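You operate a simulated robot arm through the tools that you are given. There is no shell and no other tool. Be economical: measure what you need, move in short steps, check, and stop when the job is done.

The job below is to be done with a simulated robot arm. You get a single attempt, and the scene is never put back.

TASK
Press BELT STOP, select HAND, open the gantry air, run one gantry cycle, then shut that air again.
Fine: one press of GANTRY CYCLE runs it; the three plates under the cups end whole on the standing belt; leave the other controls as they are.

Only the result counts: the job must be done as asked and must still hold three seconds after the hand-in. Knocking over, shifting, dropping, spilling or breaking anything else fails it.

THE ROBOT
A 7-joint arm with a two-finger parallel gripper, fixed in place. Base frame: the origin is at the foot of the arm, x ahead of it, y to its left, z up. Units: m, rad, N and s.
With the tool pointing down near the work surface it reaches from about 0.44 to 0.9 m from the base axis. Its first joint turns from -2.007 to 2.007 rad. Payload 3.91 kg.
The tool frame sits at the grasp point between the pads (the TCP): z along the fingers, y along the line on which they close. The tips reach 0.03 m beyond it. The gripper opens to 0.11 m. The fingers are 0.02 m wide and 0.01 m thick; the gripper's body (0.048 by 0.112 m) begins 0.055 m behind the TCP.
Orientation is that of the tool frame in the base frame, as a unit quaternion [w, x, y, z]. With the fingers straight down and closing along the base's y, the tool's x points along the base's -x, its y along +y and its z along -z.

THE INTERFACE
- The arm moves only by the tool arm_command. Its argument "deltas" is a list of rows, each an object of numbers (a shift or turn left out is 0, a gripper value left out holds the last): "x", "y", "z": the shift along the tool's x, y, z in m; "ax", "ay", "az": the turn, a rotation vector about the tool's x, y, z in rad; "hand": the finger opening in m, from 0 to 0.11. In form: [{"x": .., "y": .., "z": .., "ax": .., "ay": .., "az": .., "hand": ..}, ...]. A call has 1 to 12 rows; each row is the pose to reach, as a shift and turn from the pose commanded when the call began, along the tool's axes at that moment. Rows are played at 5 a second. More than 0.05 m and 0.15 rad between two rows, or a gripper value outside its range, and nothing of the call is played. Where a pose cannot be reached the arm comes as near as it can. A force on the tool above 40 N (or 10 N above the force at the start of the call, whichever is more), or a blocked arm, ends the call early, and 0.2 s more pass. The fingers move at their own pace (about 0.153 m/s each) and stop on an object; they squeeze with about 33 N. The grip force told is the motor's: it shows also when the fingers shut on nothing. Time passes only in rows, and 0.2 s behind the last, so rows that repeat a pose let the fingers close. The reply holds the time, the measured pose of the TCP, the force on the tool along the base axes, the opening and the grip force, in the units named above and with some noise, with the torque about the TCP (base axes, N m) and any sound that the robot's microphone picked up.
- Cameras (640 x 400 px; columns grow to the right, rows downward): "scene" is fixed at [0.0491, 0.4981, 1.5552]; the picture's right is [-0.22, -0.98, 0.00], its down [-0.45, 0.10, -0.89] and it looks along [0.86, -0.19, -0.47] (base axes); focal length 322 px, centre (320, 200). "wrist" rides on the gripper at [0.072, 0.017, -0.103] in the tool frame; the picture's right is [-0.23, 0.97, 0.00], its down [-0.76, -0.18, -0.62] and it looks along [-0.61, -0.14, 0.78] (tool axes); focal length 222 px, centre (320, 200). There is no depth. A picture from a camera that has moved, and an enlarged one, comes with that camera's place and axes in the base frame and with its lens. The place of the scene camera against the robot may be out by one fixed shift of up to 0.012 m in any direction.
- grab_frame(camera): a new picture of that camera. No time passes.
- raise_lower(by): slides the trunk up (or, below 0, down) by that many m; the arm rides with it, the base frame stays. It gives what a move gives, with no picture.
- enlarge(camera, box): a new picture of the part [left, top, right, bottom] of that camera's present view, enlarged. No time passes.
- job_done(): hands the job in; it is judged then, once.

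Work in short steps. Places have to be worked out from the pictures, the camera data and where the tool is seen: move nearer, look again, correct. Check each grasp and each placing, and mend what went wrong. You have 120 turns and 84 pictures in all, those below and enlarged ones among them. Open the gripper and draw the arm clear of the work before you hand the job in, unless the task says otherwise; then end with one line.

The tools are called by a JSON object that holds its "method" and its "body". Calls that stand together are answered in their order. arm_command: Moves the arm, as the interface text tells. Its arguments: {"type":"object","properties":{"deltas":{"type":"array","items":{"type":"object","properties":{"x":{"type":"number"},"y":{"type":"number"},"z":{"type":"number"},"ax":{"type":"number"},"ay":{"type":"number"},"az":{"type":"number"},"hand":{"type":"number"}}}}},"required":["deltas"]} The other tools are called the same way: raise_lower (by) slides the trunk up or down; grab_frame (camera) takes a picture; enlarge (camera, box) takes an enlarged picture of a part of a camera's view; job_done () hands the job in.

At the start:

```text
clock: 0.0
eef_pos: [0.5535, 0.0291, 1.3921]
tool_rot: [0.0, 0.0, 1.0, 0.0]
contact_force: [0.8, -0.6, 0.4]
torque: [-0.02, -0.02, -0.01]
width: 0.1097
grip_force: 0.1
trunk travel left (down, up): [-0.85, 0.14]
```

scene: 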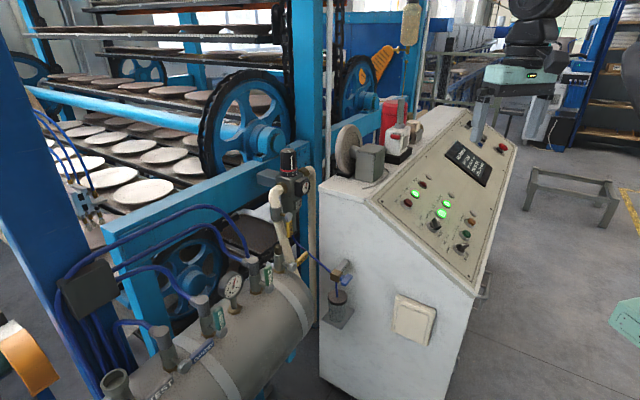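
wrist: 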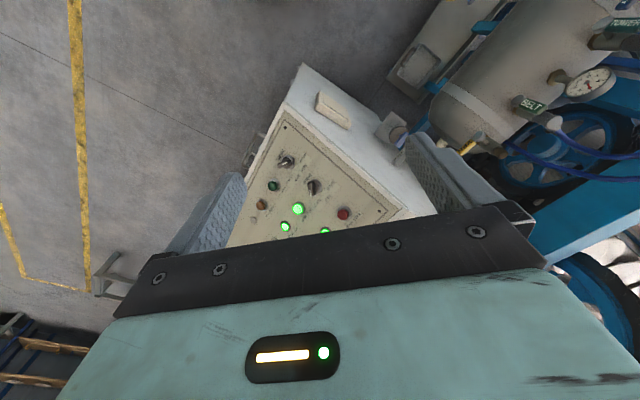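

I start by looking closely at the control panel and the air tank with its valves.

{"method": "enlarge", "body": {"camera": "scene", "box": [360, 100, 520, 290]}}

{"method": "enlarge", "body": {"camera": "scene", "box": [100, 140, 340, 400]}}

{"method": "enlarge", "body": {"camera": "wrist", "box": [220, 60, 420, 250]}}

```text
2.11 times, centred on (440, 195) of scene
camera zoom: at [0.0491, 0.4981, 1.5552], right [-0.22, -0.98, 0.0], down [-0.45, 0.1, -0.89], along [0.86, -0.19, -0.47], focal length 677 px, centre (67, 210)
```

zoom: 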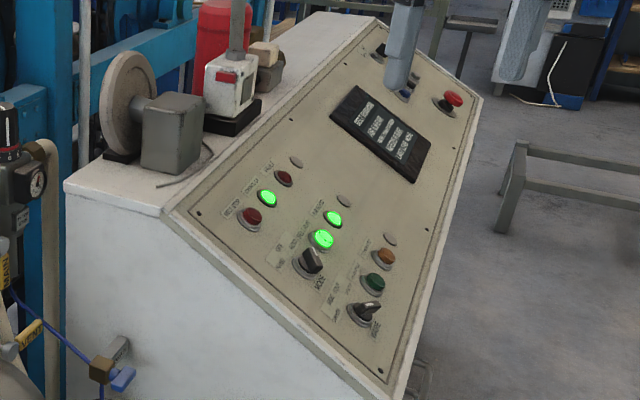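

```text
1.54 times, centred on (220, 270) of scene
camera zoom: at [0.0491, 0.4981, 1.5552], right [-0.22, -0.98, 0.0], down [-0.45, 0.1, -0.89], along [0.86, -0.19, -0.47], focal length 495 px, centre (474, 92)
```

zoom: 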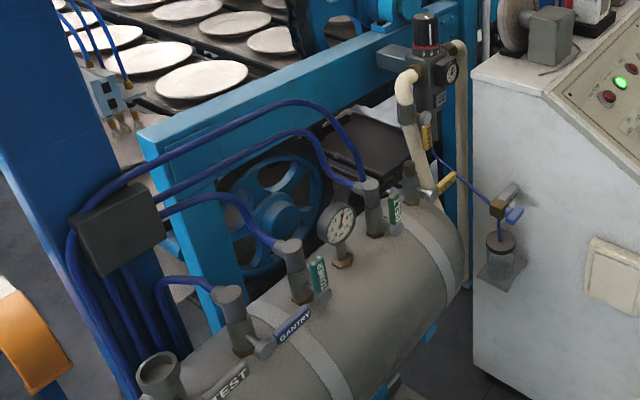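

```text
2.11 times, centred on (320, 155) of wrist
camera zoom: at [0.4817, 0.046, 1.4951], right [0.23, 0.97, 0.0], down [0.76, -0.18, 0.62], along [0.61, -0.14, -0.78], focal length 468 px, centre (320, 295)
```

zoom: 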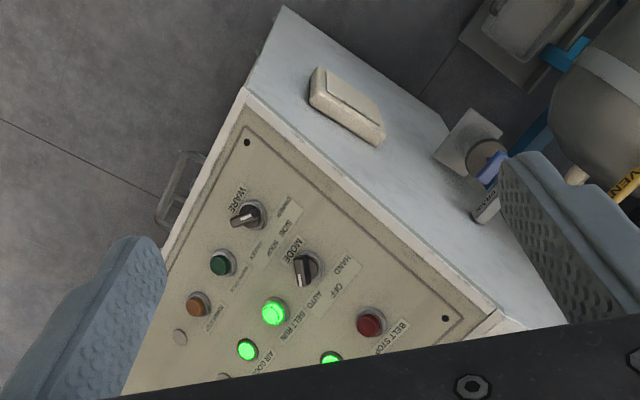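

The panel carries MODE (HAND/OFF/AUTO) and BELT STOP. I need to read the other labels and the instruction plate, so I enlarge further.

{"method": "enlarge", "body": {"camera": "scene", "box": [400, 170, 480, 220]}}

{"method": "enlarge", "body": {"camera": "scene", "box": [415, 200, 479, 255]}}

{"method": "enlarge", "body": {"camera": "scene", "box": [435, 100, 525, 190]}}

{"method": "enlarge", "body": {"camera": "wrist", "box": [230, 140, 350, 245]}}

```text
8.00 times, centred on (440, 195) of scene
camera zoom: at [0.0491, 0.4981, 1.5552], right [-0.22, -0.98, 0.0], down [-0.45, 0.1, -0.89], along [0.86, -0.19, -0.47], focal length 2574 px, centre (-640, 240)
```

zoom: 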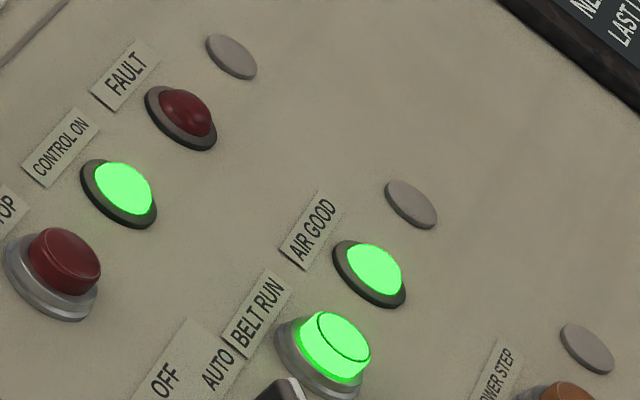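

```text
7.27 times, centred on (447, 228) of scene
camera zoom: at [0.0491, 0.4981, 1.5552], right [-0.22, -0.98, 0.0], down [-0.45, 0.1, -0.89], along [0.86, -0.19, -0.47], focal length 2340 px, centre (-604, 0)
```

zoom: 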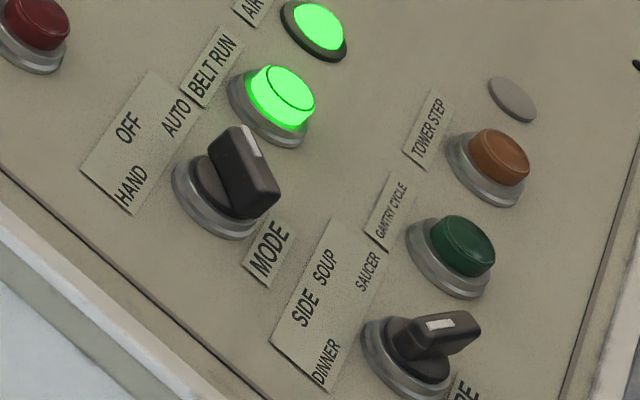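

```text
4.44 times, centred on (480, 145) of scene
camera zoom: at [0.0491, 0.4981, 1.5552], right [-0.22, -0.98, 0.0], down [-0.45, 0.1, -0.89], along [0.86, -0.19, -0.47], focal length 1430 px, centre (-391, 444)
```

zoom: 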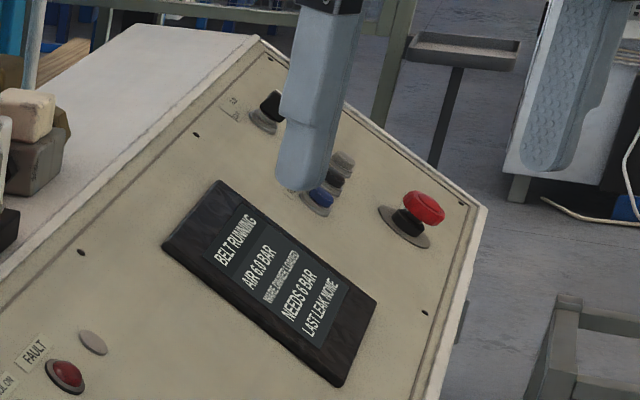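

```text
3.81 times, centred on (290, 192) of wrist
camera zoom: at [0.4817, 0.046, 1.4951], right [0.23, 0.97, 0.0], down [0.76, -0.18, 0.62], along [0.61, -0.14, -0.78], focal length 846 px, centre (434, 229)
```

zoom: 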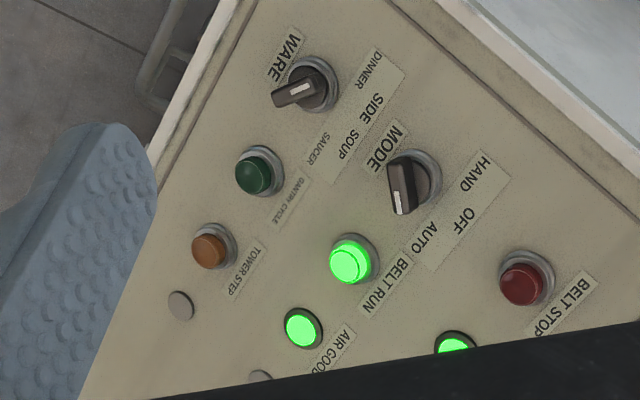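

Now I read the display and the valve tags on the tank.

{"method": "enlarge", "body": {"camera": "scene", "box": [445, 140, 495, 185]}}

{"method": "enlarge", "body": {"camera": "scene", "box": [130, 290, 240, 400]}}

{"method": "enlarge", "body": {"camera": "scene", "box": [215, 140, 365, 320]}}

```text
8.89 times, centred on (470, 162) of scene
camera zoom: at [0.0491, 0.4981, 1.5552], right [-0.22, -0.98, 0.0], down [-0.45, 0.1, -0.89], along [0.86, -0.19, -0.47], focal length 2860 px, centre (-1013, 533)
```

zoom: 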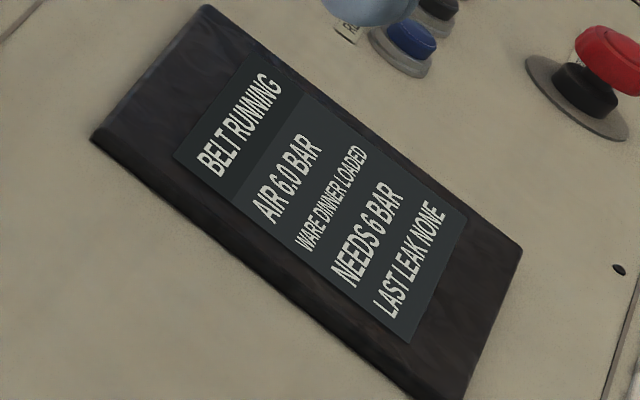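

```text
3.64 times, centred on (185, 345) of scene
camera zoom: at [0.0491, 0.4981, 1.5552], right [-0.22, -0.98, 0.0], down [-0.45, 0.1, -0.89], along [0.86, -0.19, -0.47], focal length 1170 px, centre (811, -327)
```

zoom: 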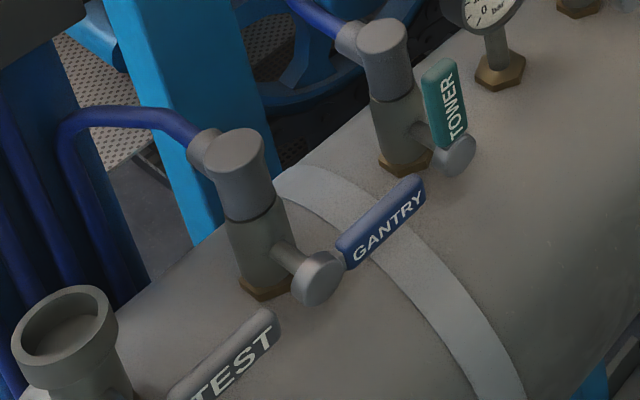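

```text
2.22 times, centred on (290, 230) of scene
camera zoom: at [0.0491, 0.4981, 1.5552], right [-0.22, -0.98, 0.0], down [-0.45, 0.1, -0.89], along [0.86, -0.19, -0.47], focal length 715 px, centre (387, 133)
```

zoom: 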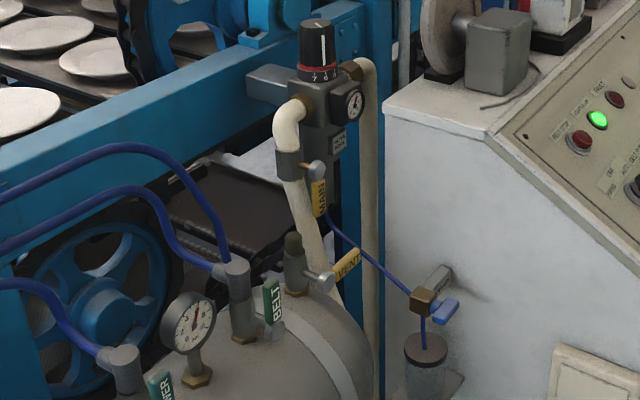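

From the two views I place BELT STOP near (0.89, 0.015, 1.05), with the panel normal about (-0.31, -0.31, 0.90). GANTRY, TEST and VENT have their handles crosswise (shut), and TOWER and BELT are upright (open). I'll move above the panel with the tool tilted along its normal to measure more closely.

{"method": "arm_command", "body": {"deltas": [{"x": -0.0433, "y": -0.015, "z": 0.0192, "ax": -0.053, "ay": -0.053, "hand": 0.06}, {"x": -0.0867, "y": -0.03, "z": 0.0383, "ax": -0.107, "ay": -0.107}, {"x": -0.13, "y": -0.045, "z": 0.0575, "ax": -0.16, "ay": -0.16}, {"x": -0.1733, "y": -0.06, "z": 0.0767, "ax": -0.213, "ay": -0.213}, {"x": -0.2167, "y": -0.075, "z": 0.0958, "ax": -0.267, "ay": -0.267}, {"x": -0.26, "y": -0.09, "z": 0.115, "ax": -0.32, "ay": -0.32}, {"x": -0.26, "y": -0.09, "z": 0.115, "ax": -0.32, "ay": -0.32}]}}

{"method": "grab_frame", "body": {"camera": "wrist"}}

{"method": "grab_frame", "body": {"camera": "scene"}}

```text
clock: 1.6
eef_pos: [0.8158, -0.0607, 1.2778]
tool_rot: [0.159, 0.0, 0.974, 0.159]
contact_force: [-0.5, 0.3, 0.1]
torque: [0.01, -0.03, 0.02]
width: 0.0601
grip_force: 0.0
trunk travel left (down, up): [-0.85, 0.14]
```

```text
71 pictures are left
camera wrist: at [0.7135, -0.0732, 1.3538], right [0.17, 0.91, 0.37], down [0.54, -0.4, 0.74], along [0.83, 0.08, -0.56], focal length 222 px, centre (320, 200)
```

wrist: 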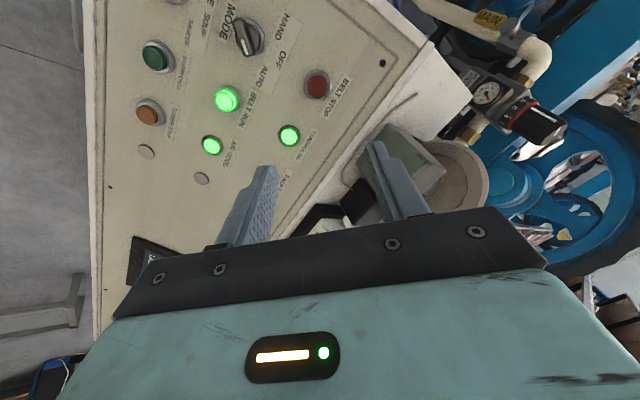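

```text
70 pictures are left
```

scene: 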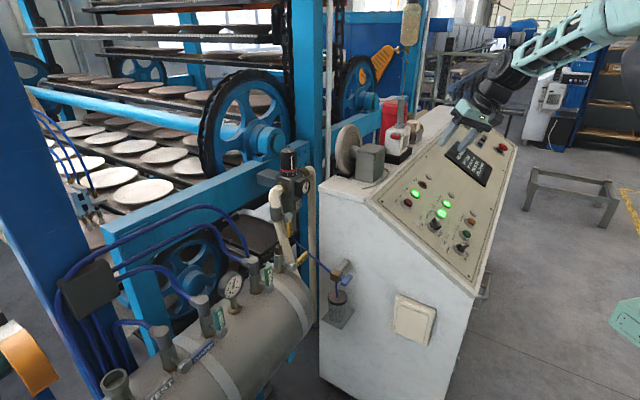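

The pose was reached. I enlarge the wrist view to get precise control positions and read the pointers.

{"method": "enlarge", "body": {"camera": "wrist", "box": [120, 0, 360, 150]}}

{"method": "enlarge", "body": {"camera": "wrist", "box": [200, 0, 296, 60]}}

```text
2.67 times, centred on (240, 75) of wrist
camera zoom: at [0.7135, -0.0732, 1.3538], right [0.17, 0.91, 0.37], down [0.54, -0.4, 0.74], along [0.83, 0.08, -0.56], focal length 592 px, centre (533, 533)
```

zoom: 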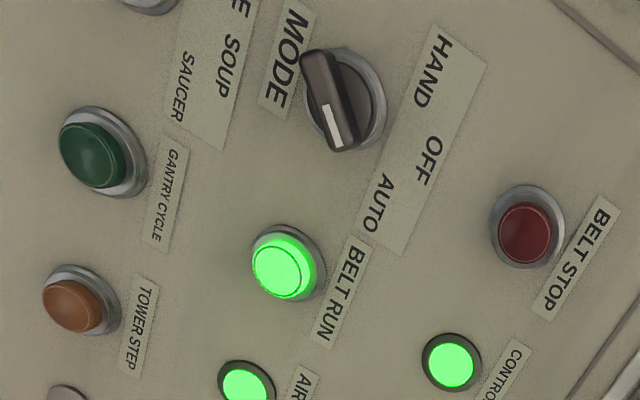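

```text
6.67 times, centred on (248, 30) of wrist
camera zoom: at [0.7135, -0.0732, 1.3538], right [0.17, 0.91, 0.37], down [0.54, -0.4, 0.74], along [0.83, 0.08, -0.56], focal length 1481 px, centre (800, 1333)
```

zoom: 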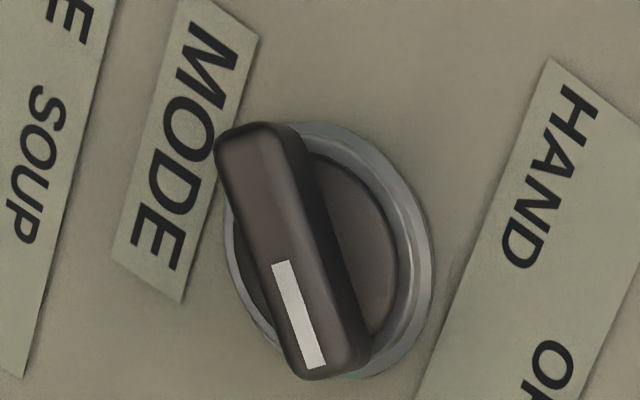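

MODE points to AUTO. The refined places are BELT STOP cap (0.894, 0.015, 1.048), MODE (0.824, -0.048, 0.994) and GANTRY CYCLE cap (0.814, -0.170, 0.967). I approach BELT STOP with closed fingers, stopping about 3 cm short.

{"method": "arm_command", "body": {"deltas": [{"x": 0.0, "y": -0.001, "z": 0.04, "hand": 0}, {"y": -0.002, "z": 0.08}, {"y": -0.003, "z": 0.12}, {"x": 0.001, "y": -0.003, "z": 0.16}, {"x": 0.001, "y": -0.003, "z": 0.19}, {"x": 0.001, "y": -0.003, "z": 0.19}]}}

{"method": "grab_frame", "body": {"camera": "wrist"}}

{"method": "enlarge", "body": {"camera": "scene", "box": [370, 100, 530, 260]}}

```text
clock: 3.0
eef_pos: [0.8738, -0.0046, 1.1044]
tool_rot: [0.159, 0.0, 0.975, 0.159]
contact_force: [0.7, 1.0, 0.3]
torque: [0.01, 0.01, 0.0]
width: 0.0002
grip_force: 32.9
trunk travel left (down, up): [-0.85, 0.14]
```

```text
67 pictures are left
camera wrist: at [0.7713, -0.0161, 1.1813], right [0.17, 0.91, 0.37], down [0.54, -0.4, 0.74], along [0.83, 0.08, -0.56], focal length 222 px, centre (320, 200)
```

wrist: 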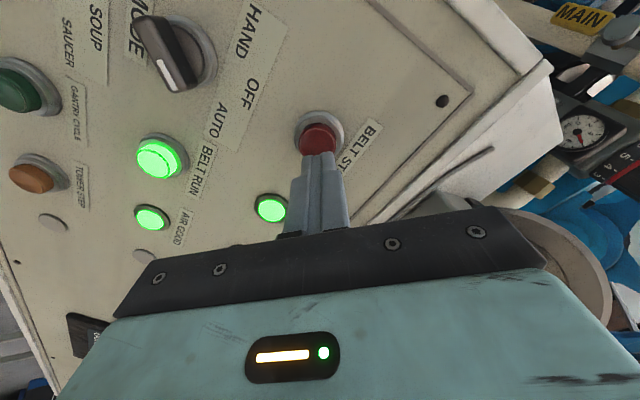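

```text
2.50 times, centred on (450, 180) of scene
camera zoom: at [0.0491, 0.4981, 1.5552], right [-0.22, -0.98, 0.0], down [-0.45, 0.1, -0.89], along [0.86, -0.19, -0.47], focal length 804 px, centre (-5, 250)
```

zoom: 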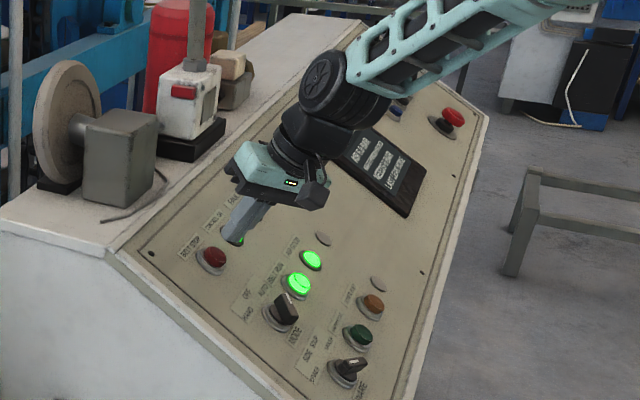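

The fingertips line up with BELT STOP, about 3 cm off. I press straight along the tool axis in small steps.

{"method": "arm_command", "body": {"deltas": [{"z": 0.012}, {"z": 0.022}, {"z": 0.028}, {"z": 0.032}, {"z": 0.036}, {"z": 0.038}]}}

{"method": "enlarge", "body": {"camera": "wrist", "box": [120, 80, 440, 280]}}

```text
clock: 4.4
eef_pos: [0.8826, 0.0057, 1.0737]
tool_rot: [0.16, 0.0, 0.974, 0.159]
contact_force: [-18.3, -10.2, 27.1]
torque: [0.08, -0.13, 0.06]
width: 0.0
grip_force: 32.8
trunk travel left (down, up): [-0.85, 0.14]
heard: click
```

```text
2.00 times, centred on (280, 180) of wrist
camera zoom: at [0.781, -0.0066, 1.1499], right [0.17, 0.91, 0.37], down [0.54, -0.4, 0.74], along [0.83, 0.08, -0.56], focal length 444 px, centre (400, 240)
```

zoom: 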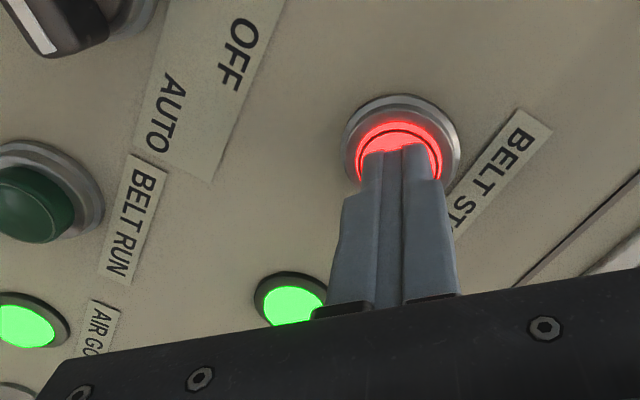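

It clicked: BELT STOP is lit and BELT RUN is dark. I back off and move to hover over the MODE knob, centred near (0.819, -0.058, 1.016) with its bar along tool x, and open the fingers.

{"method": "arm_command", "body": {"deltas": [{"z": -0.03}, {"z": -0.065}, {"x": 0.025, "y": -0.025, "z": -0.065}, {"x": 0.05, "y": -0.05, "z": -0.065}, {"x": 0.075, "y": -0.075, "z": -0.065, "hand": 0.045}, {"x": 0.075, "y": -0.075, "z": -0.065}]}}

{"method": "grab_frame", "body": {"camera": "wrist"}}

{"method": "grab_frame", "body": {"camera": "scene"}}

```text
clock: 5.8
eef_pos: [0.7946, -0.0798, 1.0804]
tool_rot: [0.158, -0.002, 0.975, 0.159]
contact_force: [0.1, -0.5, -0.2]
torque: [0.01, 0.01, -0.01]
width: 0.0453
grip_force: 0.0
trunk travel left (down, up): [-0.85, 0.14]
```

```text
64 pictures are left
camera wrist: at [0.6932, -0.0918, 1.1561], right [0.17, 0.91, 0.37], down [0.54, -0.4, 0.74], along [0.83, 0.08, -0.56], focal length 222 px, centre (320, 200)
```

wrist: 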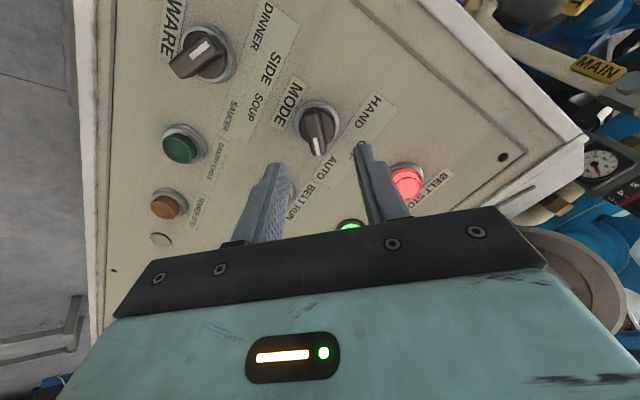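

```text
63 pictures are left
```

scene: 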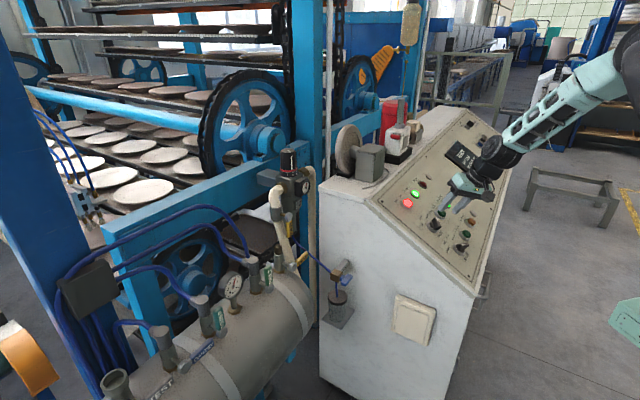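

The knob sits between the fingers as planned. I enlarge to check the centring before going down.

{"method": "enlarge", "body": {"camera": "wrist", "box": [240, 60, 400, 220]}}

```text
2.50 times, centred on (320, 140) of wrist
camera zoom: at [0.6932, -0.0918, 1.1561], right [0.17, 0.91, 0.37], down [0.54, -0.4, 0.74], along [0.83, 0.08, -0.56], focal length 555 px, centre (320, 350)
```

zoom: 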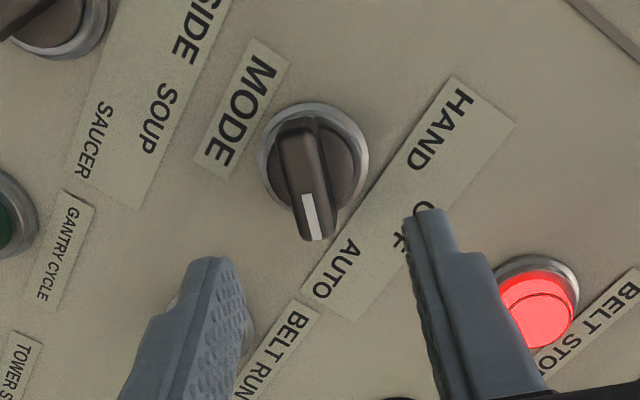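

I estimate a correction of x +5 mm, y -4 mm, and descend 5.4 cm around the bar, then close.

{"method": "arm_command", "body": {"deltas": [{"x": 0.005, "y": -0.004, "z": 0.02}, {"x": 0.005, "y": -0.004, "z": 0.038}, {"x": 0.005, "y": -0.004, "z": 0.048}, {"x": 0.005, "y": -0.004, "z": 0.054}, {"x": 0.005, "y": -0.004, "z": 0.054}]}}

{"method": "enlarge", "body": {"camera": "wrist", "box": [220, 60, 420, 260]}}

```text
clock: 7.0
eef_pos: [0.809, -0.0679, 1.0293]
tool_rot: [0.158, 0.0, 0.975, 0.159]
contact_force: [-0.5, -0.8, 1.3]
torque: [0.0, -0.02, 0.05]
width: 0.0448
grip_force: 0.0
trunk travel left (down, up): [-0.85, 0.14]
```

```text
2.00 times, centred on (320, 160) of wrist
camera zoom: at [0.7074, -0.0795, 1.1062], right [0.17, 0.91, 0.37], down [0.54, -0.4, 0.74], along [0.83, 0.08, -0.56], focal length 444 px, centre (320, 280)
```

zoom: 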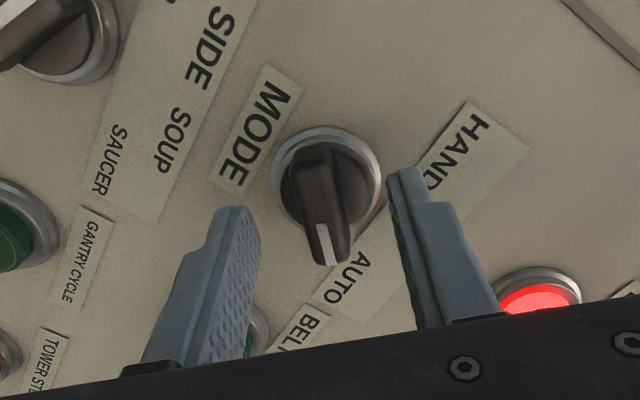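

The tips are only about level with the bar top; the ring lies some 2 cm further. I go 12 mm deeper and then close.

{"method": "arm_command", "body": {"deltas": [{"y": 0.002, "z": 0.006}, {"y": 0.002, "z": 0.012}, {"y": 0.002, "z": 0.012}]}}

{"method": "arm_command", "body": {"deltas": [{"hand": 0.02}, {"hand": 0.0}, {"hand": 0.0}]}}

{"method": "enlarge", "body": {"camera": "wrist", "box": [220, 60, 420, 260]}}

```text
clock: 7.8
eef_pos: [0.8135, -0.0606, 1.02]
tool_rot: [0.159, 0.0, 0.974, 0.159]
contact_force: [0.4, -0.1, 0.6]
torque: [-0.02, -0.01, -0.01]
width: 0.0452
grip_force: 0.0
trunk travel left (down, up): [-0.85, 0.14]
```

```text
clock: 8.6
eef_pos: [0.8127, -0.0629, 1.02]
tool_rot: [0.158, 0.0, 0.975, 0.158]
contact_force: [0.0, -10.4, -5.7]
torque: [0.44, -0.26, 0.06]
width: 0.0146
grip_force: 45.1
trunk travel left (down, up): [-0.85, 0.14]
```

```text
2.00 times, centred on (320, 160) of wrist
camera zoom: at [0.7108, -0.0755, 1.0956], right [0.17, 0.91, 0.37], down [0.54, -0.4, 0.74], along [0.83, 0.08, -0.56], focal length 444 px, centre (320, 280)
```

zoom: 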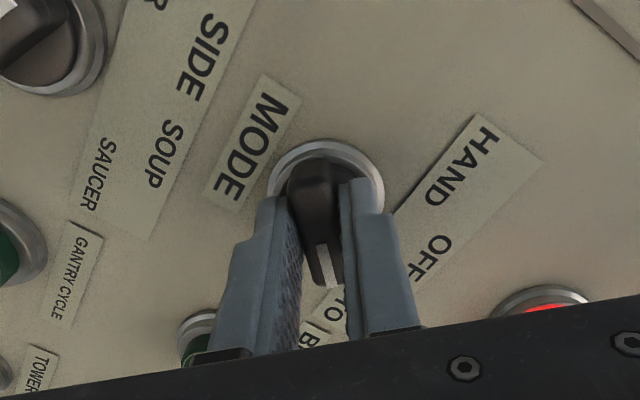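

Gripped on the bar (opening 14.6 mm). I turn counter-clockwise as the operator sees it (negative about tool z), first half.

{"method": "arm_command", "body": {"deltas": [{"az": -0.13}, {"az": -0.26}, {"az": -0.39}, {"az": -0.52}, {"az": -0.65}, {"az": -0.785}]}}

{"method": "grab_frame", "body": {"camera": "wrist"}}

```text
clock: 10.0
eef_pos: [0.8126, -0.065, 1.0191]
tool_rot: [0.207, -0.372, 0.901, 0.085]
contact_force: [8.6, -21.7, -16.0]
torque: [-0.09, -0.35, -0.22]
width: 0.0138
grip_force: 45.1
trunk travel left (down, up): [-0.85, 0.14]
```

```text
59 pictures are left
camera wrist: at [0.7233, -0.1313, 1.0812], right [-0.54, 0.83, 0.1], down [0.42, 0.17, 0.89], along [0.73, 0.53, -0.44], focal length 222 px, centre (320, 200)
```

wrist: 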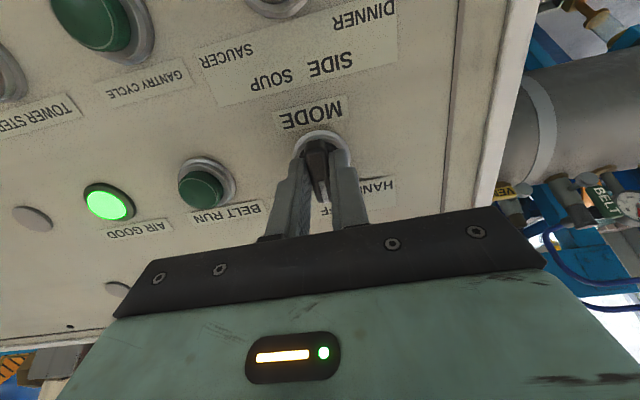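

The knob has followed to OFF. I continue the other 45° to HAND, easing a few mm sideways to relieve the side force.

{"method": "arm_command", "body": {"deltas": [{"y": -0.003}, {"y": -0.003, "az": -0.13}, {"y": -0.003, "az": -0.26}, {"y": -0.003, "az": -0.39}, {"y": -0.003, "az": -0.52}, {"y": -0.003, "az": -0.65}, {"y": -0.003, "az": -0.785}, {"y": -0.003, "az": -0.82}]}}

{"method": "grab_frame", "body": {"camera": "wrist"}}

```text
clock: 11.8
eef_pos: [0.8155, -0.0662, 1.0199]
tool_rot: [-0.225, 0.7, -0.678, 0.004]
contact_force: [2.4, -18.2, -4.4]
torque: [-0.36, -0.3, -1.46]
width: 0.0148
grip_force: 45.0
trunk travel left (down, up): [-0.85, 0.14]
```

```text
58 pictures are left
camera wrist: at [0.7731, -0.1664, 1.0865], right [-0.94, 0.23, -0.24], down [-0.09, 0.53, 0.84], along [0.33, 0.82, -0.48], focal length 222 px, centre (320, 200)
```

wrist: 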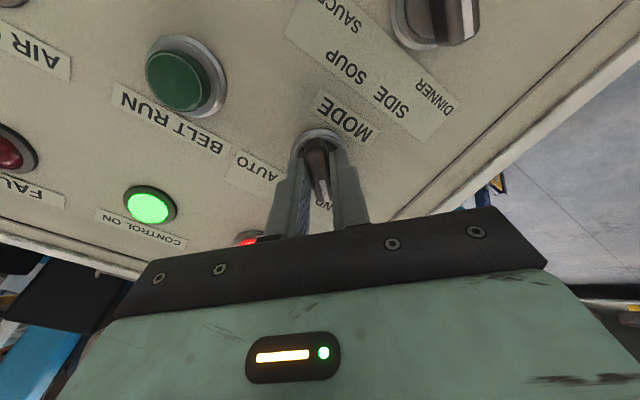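

The knob now points at HAND. I open the fingers gently and back off along the normal, then check.

{"method": "arm_command", "body": {"deltas": [{"az": 0.06}, {"az": 0.06, "hand": 0.045}, {"az": 0.06, "hand": 0.045}, {"az": 0.06, "z": -0.03}, {"az": 0.06, "z": -0.07}, {"az": 0.06, "z": -0.1}]}}

{"method": "grab_frame", "body": {"camera": "wrist"}}

{"method": "enlarge", "body": {"camera": "scene", "box": [390, 120, 510, 260]}}

```text
clock: 13.2
eef_pos: [0.7861, -0.0937, 1.1111]
tool_rot: [0.224, -0.681, 0.697, 0.004]
contact_force: [-0.5, 0.8, -1.0]
torque: [0.03, 0.0, -0.03]
width: 0.045
grip_force: 0.2
trunk travel left (down, up): [-0.85, 0.14]
```

```text
57 pictures are left
camera wrist: at [0.7394, -0.1931, 1.1762], right [-0.93, 0.29, -0.22], down [-0.04, 0.52, 0.86], along [0.36, 0.81, -0.47], focal length 222 px, centre (320, 200)
```

wrist: 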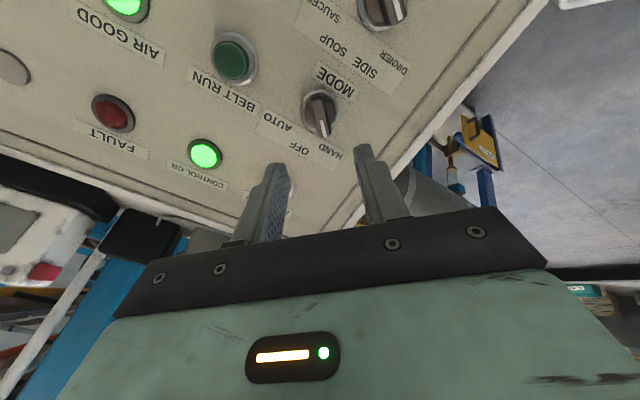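

```text
2.86 times, centred on (450, 190) of scene
camera zoom: at [0.0491, 0.4981, 1.5552], right [-0.22, -0.98, 0.0], down [-0.45, 0.1, -0.89], along [0.86, -0.19, -0.47], focal length 919 px, centre (-51, 229)
```

zoom: 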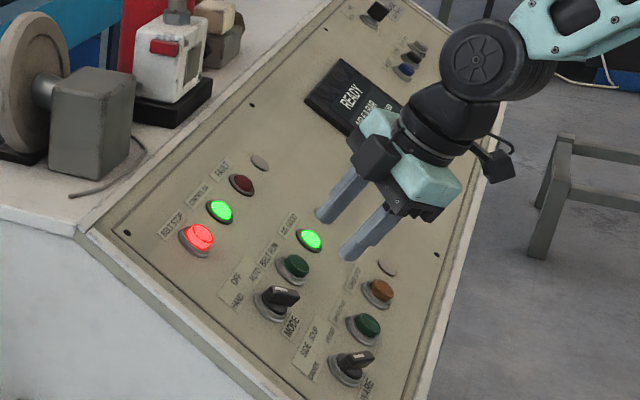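

MODE is on HAND and the display shows READY. Next is the gantry air valve on the tank: I lift the arm clear and untilt the tool first.

{"method": "arm_command", "body": {"deltas": [{"x": -0.0226, "y": 0.0213, "z": -0.0338, "ax": -0.0389, "ay": 0.041}, {"x": -0.0453, "y": 0.0425, "z": -0.0675, "ax": -0.0778, "ay": 0.082}, {"x": -0.0679, "y": 0.0638, "z": -0.1013, "ax": -0.1166, "ay": 0.123}, {"x": -0.0905, "y": 0.085, "z": -0.135, "ax": -0.1555, "ay": 0.164}, {"x": -0.1131, "y": 0.1063, "z": -0.1688, "ax": -0.1944, "ay": 0.205}, {"x": -0.1358, "y": 0.1275, "z": -0.2025, "ax": -0.2333, "ay": 0.246}, {"x": -0.1584, "y": 0.1488, "z": -0.2363, "ax": -0.2721, "ay": 0.287}, {"x": -0.181, "y": 0.17, "z": -0.27, "ax": -0.311, "ay": 0.328, "hand": 0.02}, {"x": -0.181, "y": 0.17, "z": -0.27, "ax": -0.311, "ay": 0.328}]}}

```text
clock: 15.2
eef_pos: [0.5316, 0.0061, 1.3591]
tool_rot: [0.0, -0.698, 0.716, 0.0]
contact_force: [-0.2, 0.0, -0.5]
torque: [0.0, 0.02, -0.02]
width: 0.0203
grip_force: 0.0
trunk travel left (down, up): [-0.85, 0.14]
```

I swing over toward the tank, yawing so that the wrist camera looks outward across the valves.

{"method": "arm_command", "body": {"deltas": [{"x": -0.0434, "y": 0.0133, "az": 0.0745}, {"x": -0.0869, "y": 0.0267, "az": 0.149}, {"x": -0.1303, "y": 0.04, "az": 0.2235}, {"x": -0.1738, "y": 0.0533, "az": 0.298}, {"x": -0.2172, "y": 0.0667, "az": 0.3725}, {"x": -0.2607, "y": 0.08, "az": 0.447}, {"x": -0.3041, "y": 0.0933, "az": 0.5215}, {"x": -0.3476, "y": 0.1067, "az": 0.596}, {"x": -0.391, "y": 0.12, "az": 0.67}, {"x": -0.391, "y": 0.12, "az": 0.67}]}}

{"method": "grab_frame", "body": {"camera": "wrist"}}

{"method": "grab_frame", "body": {"camera": "scene"}}

```text
clock: 17.4
eef_pos: [0.4219, 0.3992, 1.3588]
tool_rot: [0.0, -0.424, 0.906, 0.0]
contact_force: [-0.7, 0.1, -0.1]
torque: [-0.01, 0.0, 0.01]
width: 0.0201
grip_force: 0.1
trunk travel left (down, up): [-0.85, 0.14]
```

```text
55 pictures are left
camera wrist: at [0.3624, 0.3542, 1.4625], right [-0.6, 0.8, 0.0], down [0.62, 0.47, 0.62], along [0.5, 0.37, -0.78], focal length 222 px, centre (320, 200)
```

wrist: 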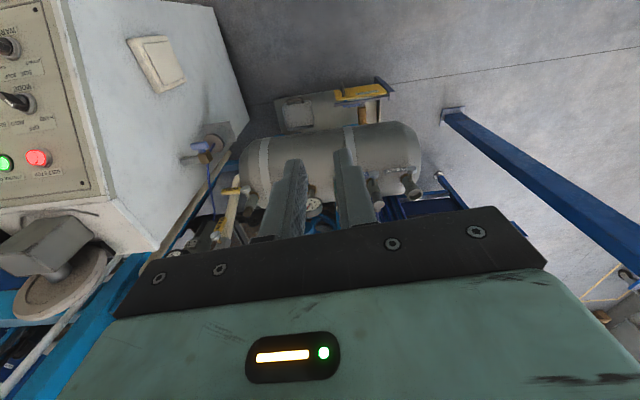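

```text
54 pictures are left
```

scene: 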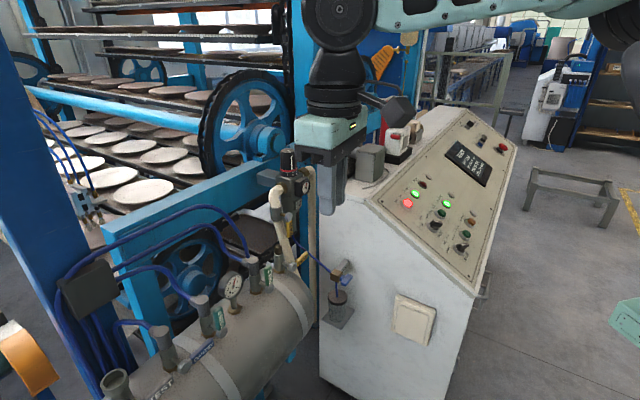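

The GANTRY handle comes out near (0.52, 0.64, 1.03), with the tank axis roughly along (-0.6, 0.8). I move forward a little with the fingers wide to get a clear look.

{"method": "arm_command", "body": {"deltas": [{"x": -0.034, "y": 0.016, "z": 0.014, "hand": 0.11}, {"x": -0.068, "y": 0.032, "z": 0.028}, {"x": -0.102, "y": 0.048, "z": 0.042}, {"x": -0.136, "y": 0.064, "z": 0.056}, {"x": -0.17, "y": 0.079, "z": 0.07}, {"x": -0.17, "y": 0.079, "z": 0.07}]}}

{"method": "grab_frame", "body": {"camera": "wrist"}}

{"method": "enlarge", "body": {"camera": "wrist", "box": [240, 50, 480, 200]}}

```text
clock: 18.8
eef_pos: [0.461, 0.5306, 1.2765]
tool_rot: [0.0, -0.424, 0.906, -0.001]
contact_force: [-0.1, -0.8, 0.5]
torque: [0.0, 0.01, -0.02]
width: 0.11
grip_force: 0.1
out of reach, approached as far as the arm can: row 4, 5, 6
trunk travel left (down, up): [-0.85, 0.14]
```

```text
53 pictures are left
camera wrist: at [0.4024, 0.4849, 1.3808], right [-0.6, 0.8, 0.0], down [0.62, 0.47, 0.62], along [0.5, 0.38, -0.78], focal length 222 px, centre (320, 200)
```

wrist: 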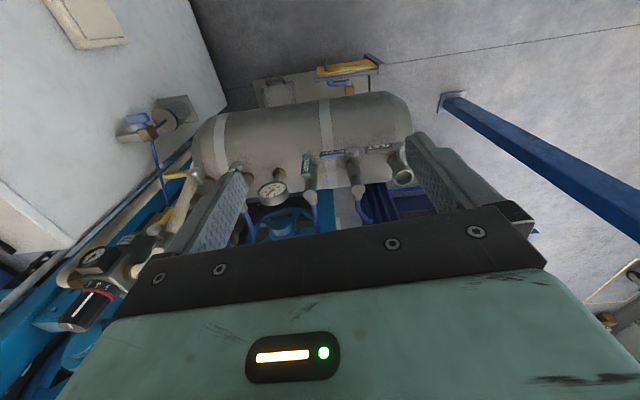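

```text
2.67 times, centred on (360, 125) of wrist
camera zoom: at [0.4024, 0.4849, 1.3808], right [-0.6, 0.8, 0.0], down [0.62, 0.47, 0.62], along [0.5, 0.38, -0.78], focal length 592 px, centre (213, 400)
```

zoom: 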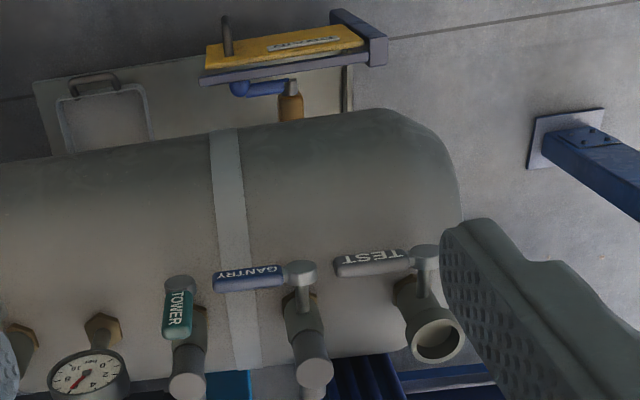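

The hub of the GANTRY lever comes out at (0.545, 0.687, 0.916) and its free end at (0.596, 0.635, 0.911), with the spindle facing (-0.7, -0.7). I'll tilt the tool 45° outward and push the lever up from below with closed fingers; first I lower and align the yaw.

{"method": "arm_command", "body": {"deltas": [{"x": 0.009, "y": -0.003, "z": 0.045, "az": 0.023, "hand": 0}, {"x": 0.018, "y": -0.006, "z": 0.09, "az": 0.045}, {"x": 0.027, "y": -0.009, "z": 0.135, "az": 0.068}, {"x": 0.0365, "y": -0.011, "z": 0.18, "az": 0.09}, {"x": 0.0365, "y": -0.011, "z": 0.18, "az": 0.09}]}}

{"method": "arm_command", "body": {"deltas": [{"ay": -0.13}, {"ay": -0.26}, {"ay": -0.39}, {"ay": -0.52}, {"ay": -0.65}, {"ay": -0.785}, {"ay": -0.785}]}}

{"method": "grab_frame", "body": {"camera": "wrist"}}

{"method": "grab_frame", "body": {"camera": "scene"}}

```text
clock: 20.0
eef_pos: [0.4495, 0.496, 1.0969]
tool_rot: [0.0, -0.383, 0.924, 0.0]
contact_force: [0.6, 0.8, -0.9]
torque: [0.03, 0.02, 0.01]
width: 0.0003
grip_force: 32.3
trunk travel left (down, up): [-0.85, 0.14]
```

```text
clock: 21.2
eef_pos: [0.5741, 0.4346, 1.0955]
tool_rot: [0.307, -0.267, 0.909, 0.088]
contact_force: [0.2, -0.5, 0.4]
torque: [-0.02, -0.04, 0.0]
width: 0.0
grip_force: 33.1
trunk travel left (down, up): [-0.85, 0.14]
stopped in row 6: the arm was blocked; the commanded pose is now the measured one
```

```text
51 pictures are left
camera wrist: at [0.4635, 0.3819, 1.1348], right [-0.37, 0.92, 0.13], down [0.29, -0.02, 0.96], along [0.88, 0.4, -0.25], focal length 222 px, centre (320, 200)
```

wrist: 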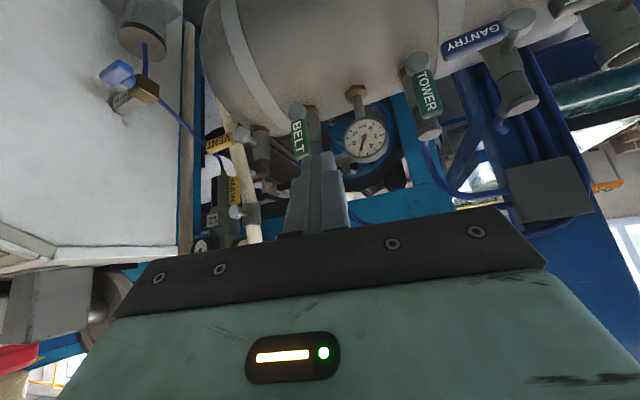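

```text
50 pictures are left
```

scene: 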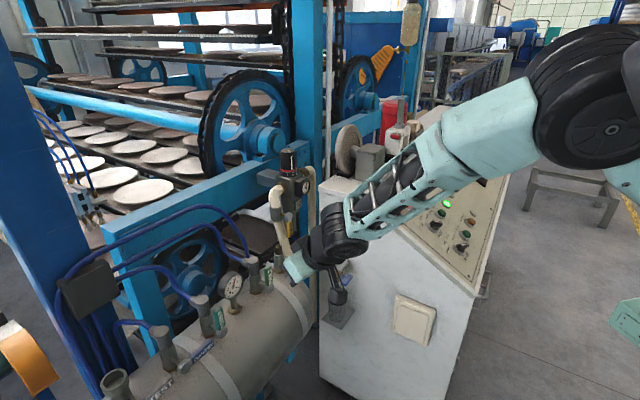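

The arm drifted off (to (0.574, 0.435, 1.096), yaw about 12° off) and reported blocked, but there is no contact force and the scene is undisturbed, so probably a joint limit in that folded posture. I back up and correct the orientation toward the goal to see whether it is reachable.

{"method": "arm_command", "body": {"deltas": [{"x": 0.003, "y": 0.02, "z": -0.018}, {"x": 0.006, "y": 0.041, "z": -0.036}, {"x": 0.009, "y": 0.061, "z": -0.055, "ax": -0.05, "ay": -0.04, "az": -0.05}, {"x": 0.0126, "y": 0.082, "z": -0.073, "ax": -0.1, "ay": -0.09, "az": -0.11}, {"x": 0.0126, "y": 0.082, "z": -0.073, "ax": -0.143, "ay": -0.133, "az": -0.158}, {"x": 0.0126, "y": 0.082, "z": -0.073, "ax": -0.143, "ay": -0.133, "az": -0.158}]}}

{"method": "grab_frame", "body": {"camera": "scene"}}

```text
clock: 22.0
eef_pos: [0.6175, 0.3894, 1.118]
tool_rot: [0.321, -0.205, 0.922, 0.061]
contact_force: [-0.6, 0.8, 0.3]
torque: [0.01, -0.02, -0.01]
width: 0.0
grip_force: 33.3
trunk travel left (down, up): [-0.85, 0.14]
stopped in row 3: the arm was blocked; the commanded pose is now the measured one
```

```text
49 pictures are left
```

scene: 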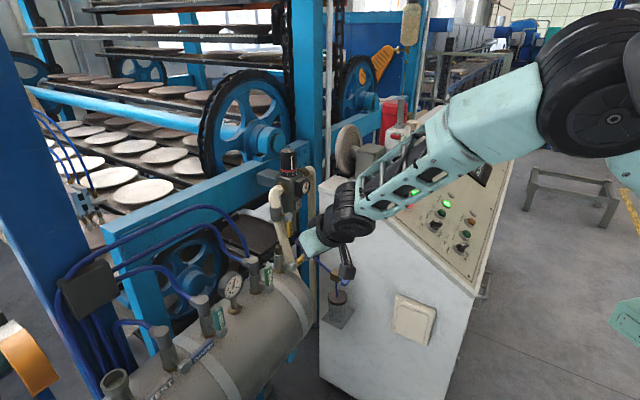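

It moved the wrong way (toward the console), so a joint is clearly in a bad posture. I test a plain retreat up and back with the orientation unchanged.

{"method": "arm_command", "body": {"deltas": [{"x": -0.002, "y": 0.006, "z": -0.025}, {"x": -0.004, "y": 0.012, "z": -0.05}, {"x": -0.006, "y": 0.018, "z": -0.075}, {"x": -0.007, "y": 0.0235, "z": -0.097}]}}

{"method": "grab_frame", "body": {"camera": "scene"}}

```text
clock: 23.0
eef_pos: [0.6335, 0.3358, 1.1998]
tool_rot: [0.326, -0.136, 0.934, 0.045]
contact_force: [0.6, 0.0, 0.0]
torque: [0.0, 0.04, 0.02]
width: 0.0
grip_force: 33.4
trunk travel left (down, up): [-0.85, 0.14]
stopped in row 4: the arm was blocked; the commanded pose is now the measured one
```

```text
48 pictures are left
```

scene: 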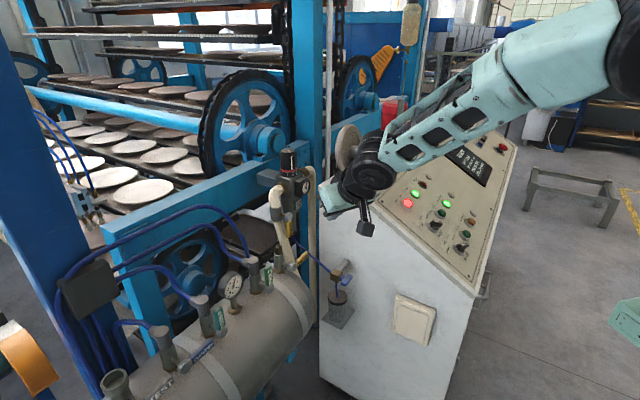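

The wrist appears to be near its straight (singular) posture at this tilt. I untilt the tool back to vertical while retreating, and will instead work the lever from above with the tool vertical.

{"method": "arm_command", "body": {"deltas": [{"x": 0.009, "y": 0.005, "z": -0.014, "ay": 0.112}, {"x": 0.019, "y": 0.009, "z": -0.028, "ay": 0.223}, {"x": 0.028, "y": 0.014, "z": -0.042, "ay": 0.335}, {"x": 0.037, "y": 0.019, "z": -0.055, "ay": 0.447}, {"x": 0.047, "y": 0.023, "z": -0.069, "ay": 0.558}, {"x": 0.056, "y": 0.028, "z": -0.083, "ay": 0.67}, {"x": 0.056, "y": 0.028, "z": -0.083, "ay": 0.67}]}}

{"method": "grab_frame", "body": {"camera": "scene"}}

```text
clock: 24.6
eef_pos: [0.5266, 0.342, 1.2325]
tool_rot: [0.001, -0.15, 0.989, 0.0]
contact_force: [0.5, 0.4, 0.5]
torque: [0.01, 0.01, 0.02]
width: 0.0
grip_force: 33.1
trunk travel left (down, up): [-0.85, 0.14]
```

```text
47 pictures are left
```

scene: 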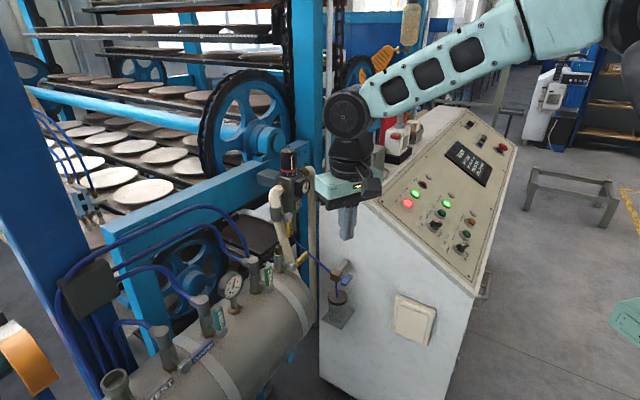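

The arm follows again. I move toward the tank with the tool vertical, yawing toward 135° so the jaws close along the spindle direction.

{"method": "arm_command", "body": {"deltas": [{"y": 0.031, "z": 0.013, "az": -0.13}, {"x": 0.001, "y": 0.062, "z": 0.027, "az": -0.26}, {"x": 0.001, "y": 0.094, "z": 0.04, "az": -0.39}, {"x": 0.001, "y": 0.125, "z": 0.053, "az": -0.52}, {"x": 0.001, "y": 0.156, "z": 0.067, "az": -0.65}, {"x": 0.002, "y": 0.187, "z": 0.08, "az": -0.78}, {"x": 0.002, "y": 0.187, "z": 0.08, "az": -0.92}, {"x": 0.002, "y": 0.187, "z": 0.08, "az": -1.06}, {"x": 0.002, "y": 0.187, "z": 0.08, "az": -1.2}, {"x": 0.002, "y": 0.187, "z": 0.08, "az": -1.34}, {"x": 0.002, "y": 0.187, "z": 0.08, "az": -1.48}, {"x": 0.002, "y": 0.187, "z": 0.08, "az": -1.62}]}}

{"method": "arm_command", "body": {"deltas": [{"az": -0.14, "hand": 0.05}, {"az": -0.28}, {"az": -0.42}, {"az": -0.434}]}}

{"method": "grab_frame", "body": {"camera": "scene"}}

{"method": "grab_frame", "body": {"camera": "wrist"}}

```text
clock: 27.2
eef_pos: [0.4696, 0.5192, 1.1517]
tool_rot: [-0.002, 0.82, -0.572, 0.001]
contact_force: [0.5, -0.5, -0.3]
torque: [-0.01, -0.01, -0.02]
width: 0.0
grip_force: 32.8
trunk travel left (down, up): [-0.85, 0.14]
```

```text
clock: 28.2
eef_pos: [0.4705, 0.5189, 1.1532]
tool_rot: [-0.001, 0.924, -0.383, 0.002]
contact_force: [0.2, 0.0, 0.2]
torque: [-0.01, 0.03, -0.02]
width: 0.05
grip_force: 0.0
trunk travel left (down, up): [-0.85, 0.14]
```

```text
46 pictures are left
```

scene: 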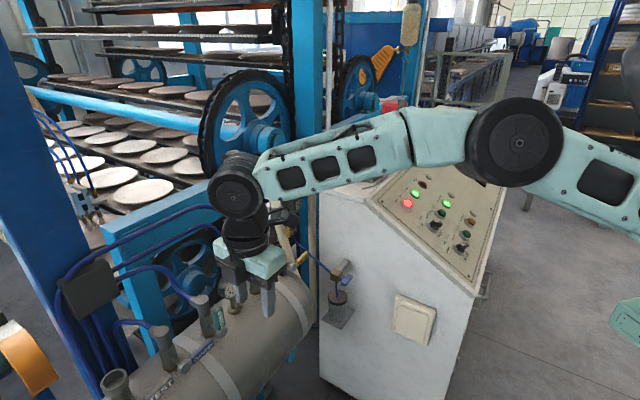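

```text
45 pictures are left
camera wrist: at [0.508, 0.4557, 1.2561], right [-0.85, -0.53, 0.0], down [-0.42, 0.66, 0.62], along [-0.33, 0.53, -0.78], focal length 222 px, centre (320, 200)
```

wrist: 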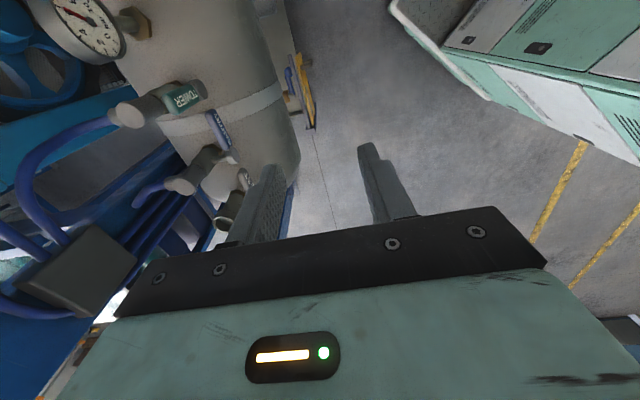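

The orientation is right: tool x runs along the tank and the jaws close along the spindle. I enlarge the wrist view to fix the lever's position.

{"method": "enlarge", "body": {"camera": "wrist", "box": [110, 60, 310, 220]}}

```text
2.50 times, centred on (210, 140) of wrist
camera zoom: at [0.508, 0.4557, 1.2561], right [-0.85, -0.53, 0.0], down [-0.42, 0.66, 0.62], along [-0.33, 0.53, -0.78], focal length 555 px, centre (595, 350)
```

zoom: 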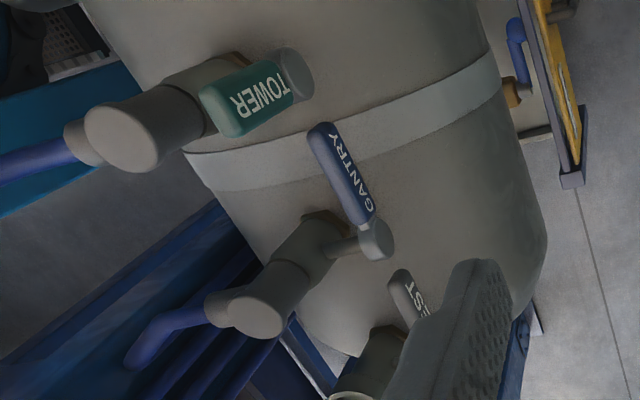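

The wrist view agrees to about 4 mm: hub (0.541, 0.684, 0.916), lever end (0.592, 0.633, 0.911). I move above a grip point about 5 cm from the hub.

{"method": "arm_command", "body": {"deltas": [{"x": -0.003, "y": -0.033, "z": 0.018}, {"x": -0.006, "y": -0.067, "z": 0.037}, {"x": -0.009, "y": -0.1, "z": 0.055}, {"x": -0.012, "y": -0.133, "z": 0.074}, {"x": -0.0145, "y": -0.1665, "z": 0.093}, {"x": -0.0145, "y": -0.1665, "z": 0.093}]}}

{"method": "grab_frame", "body": {"camera": "wrist"}}

{"method": "enlarge", "body": {"camera": "scene", "box": [100, 230, 340, 400]}}

```text
clock: 29.6
eef_pos: [0.5214, 0.5379, 1.0795]
tool_rot: [-0.002, 0.924, -0.383, 0.002]
contact_force: [0.1, 0.4, 0.1]
torque: [-0.01, 0.02, 0.03]
width: 0.0501
grip_force: 0.0
out of reach, approached as far as the arm can: row 2, 3, 4, 5, 6
trunk travel left (down, up): [-0.85, 0.14]
```

```text
43 pictures are left
camera wrist: at [0.5617, 0.4747, 1.183], right [-0.85, -0.53, 0.0], down [-0.41, 0.66, 0.62], along [-0.33, 0.53, -0.78], focal length 222 px, centre (320, 200)
```

wrist: 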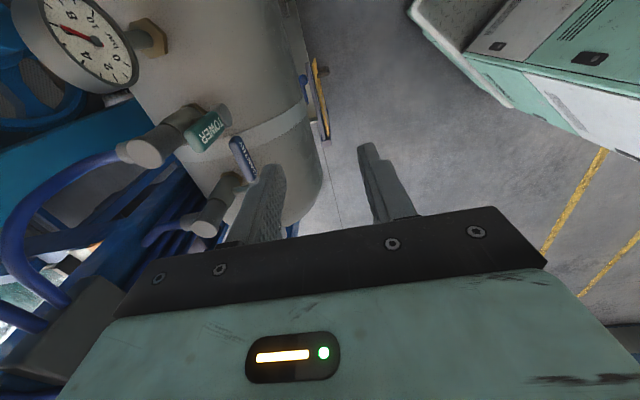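

```text
2.35 times, centred on (220, 315) of scene
camera zoom: at [0.0491, 0.4981, 1.5552], right [-0.22, -0.98, 0.0], down [-0.45, 0.1, -0.89], along [0.86, -0.19, -0.47], focal length 757 px, centre (555, -71)
```

zoom: 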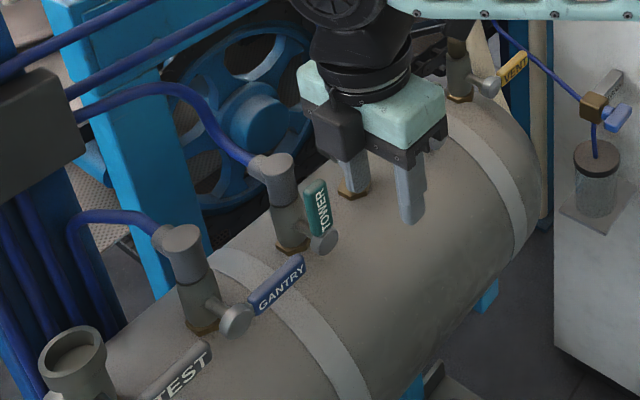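

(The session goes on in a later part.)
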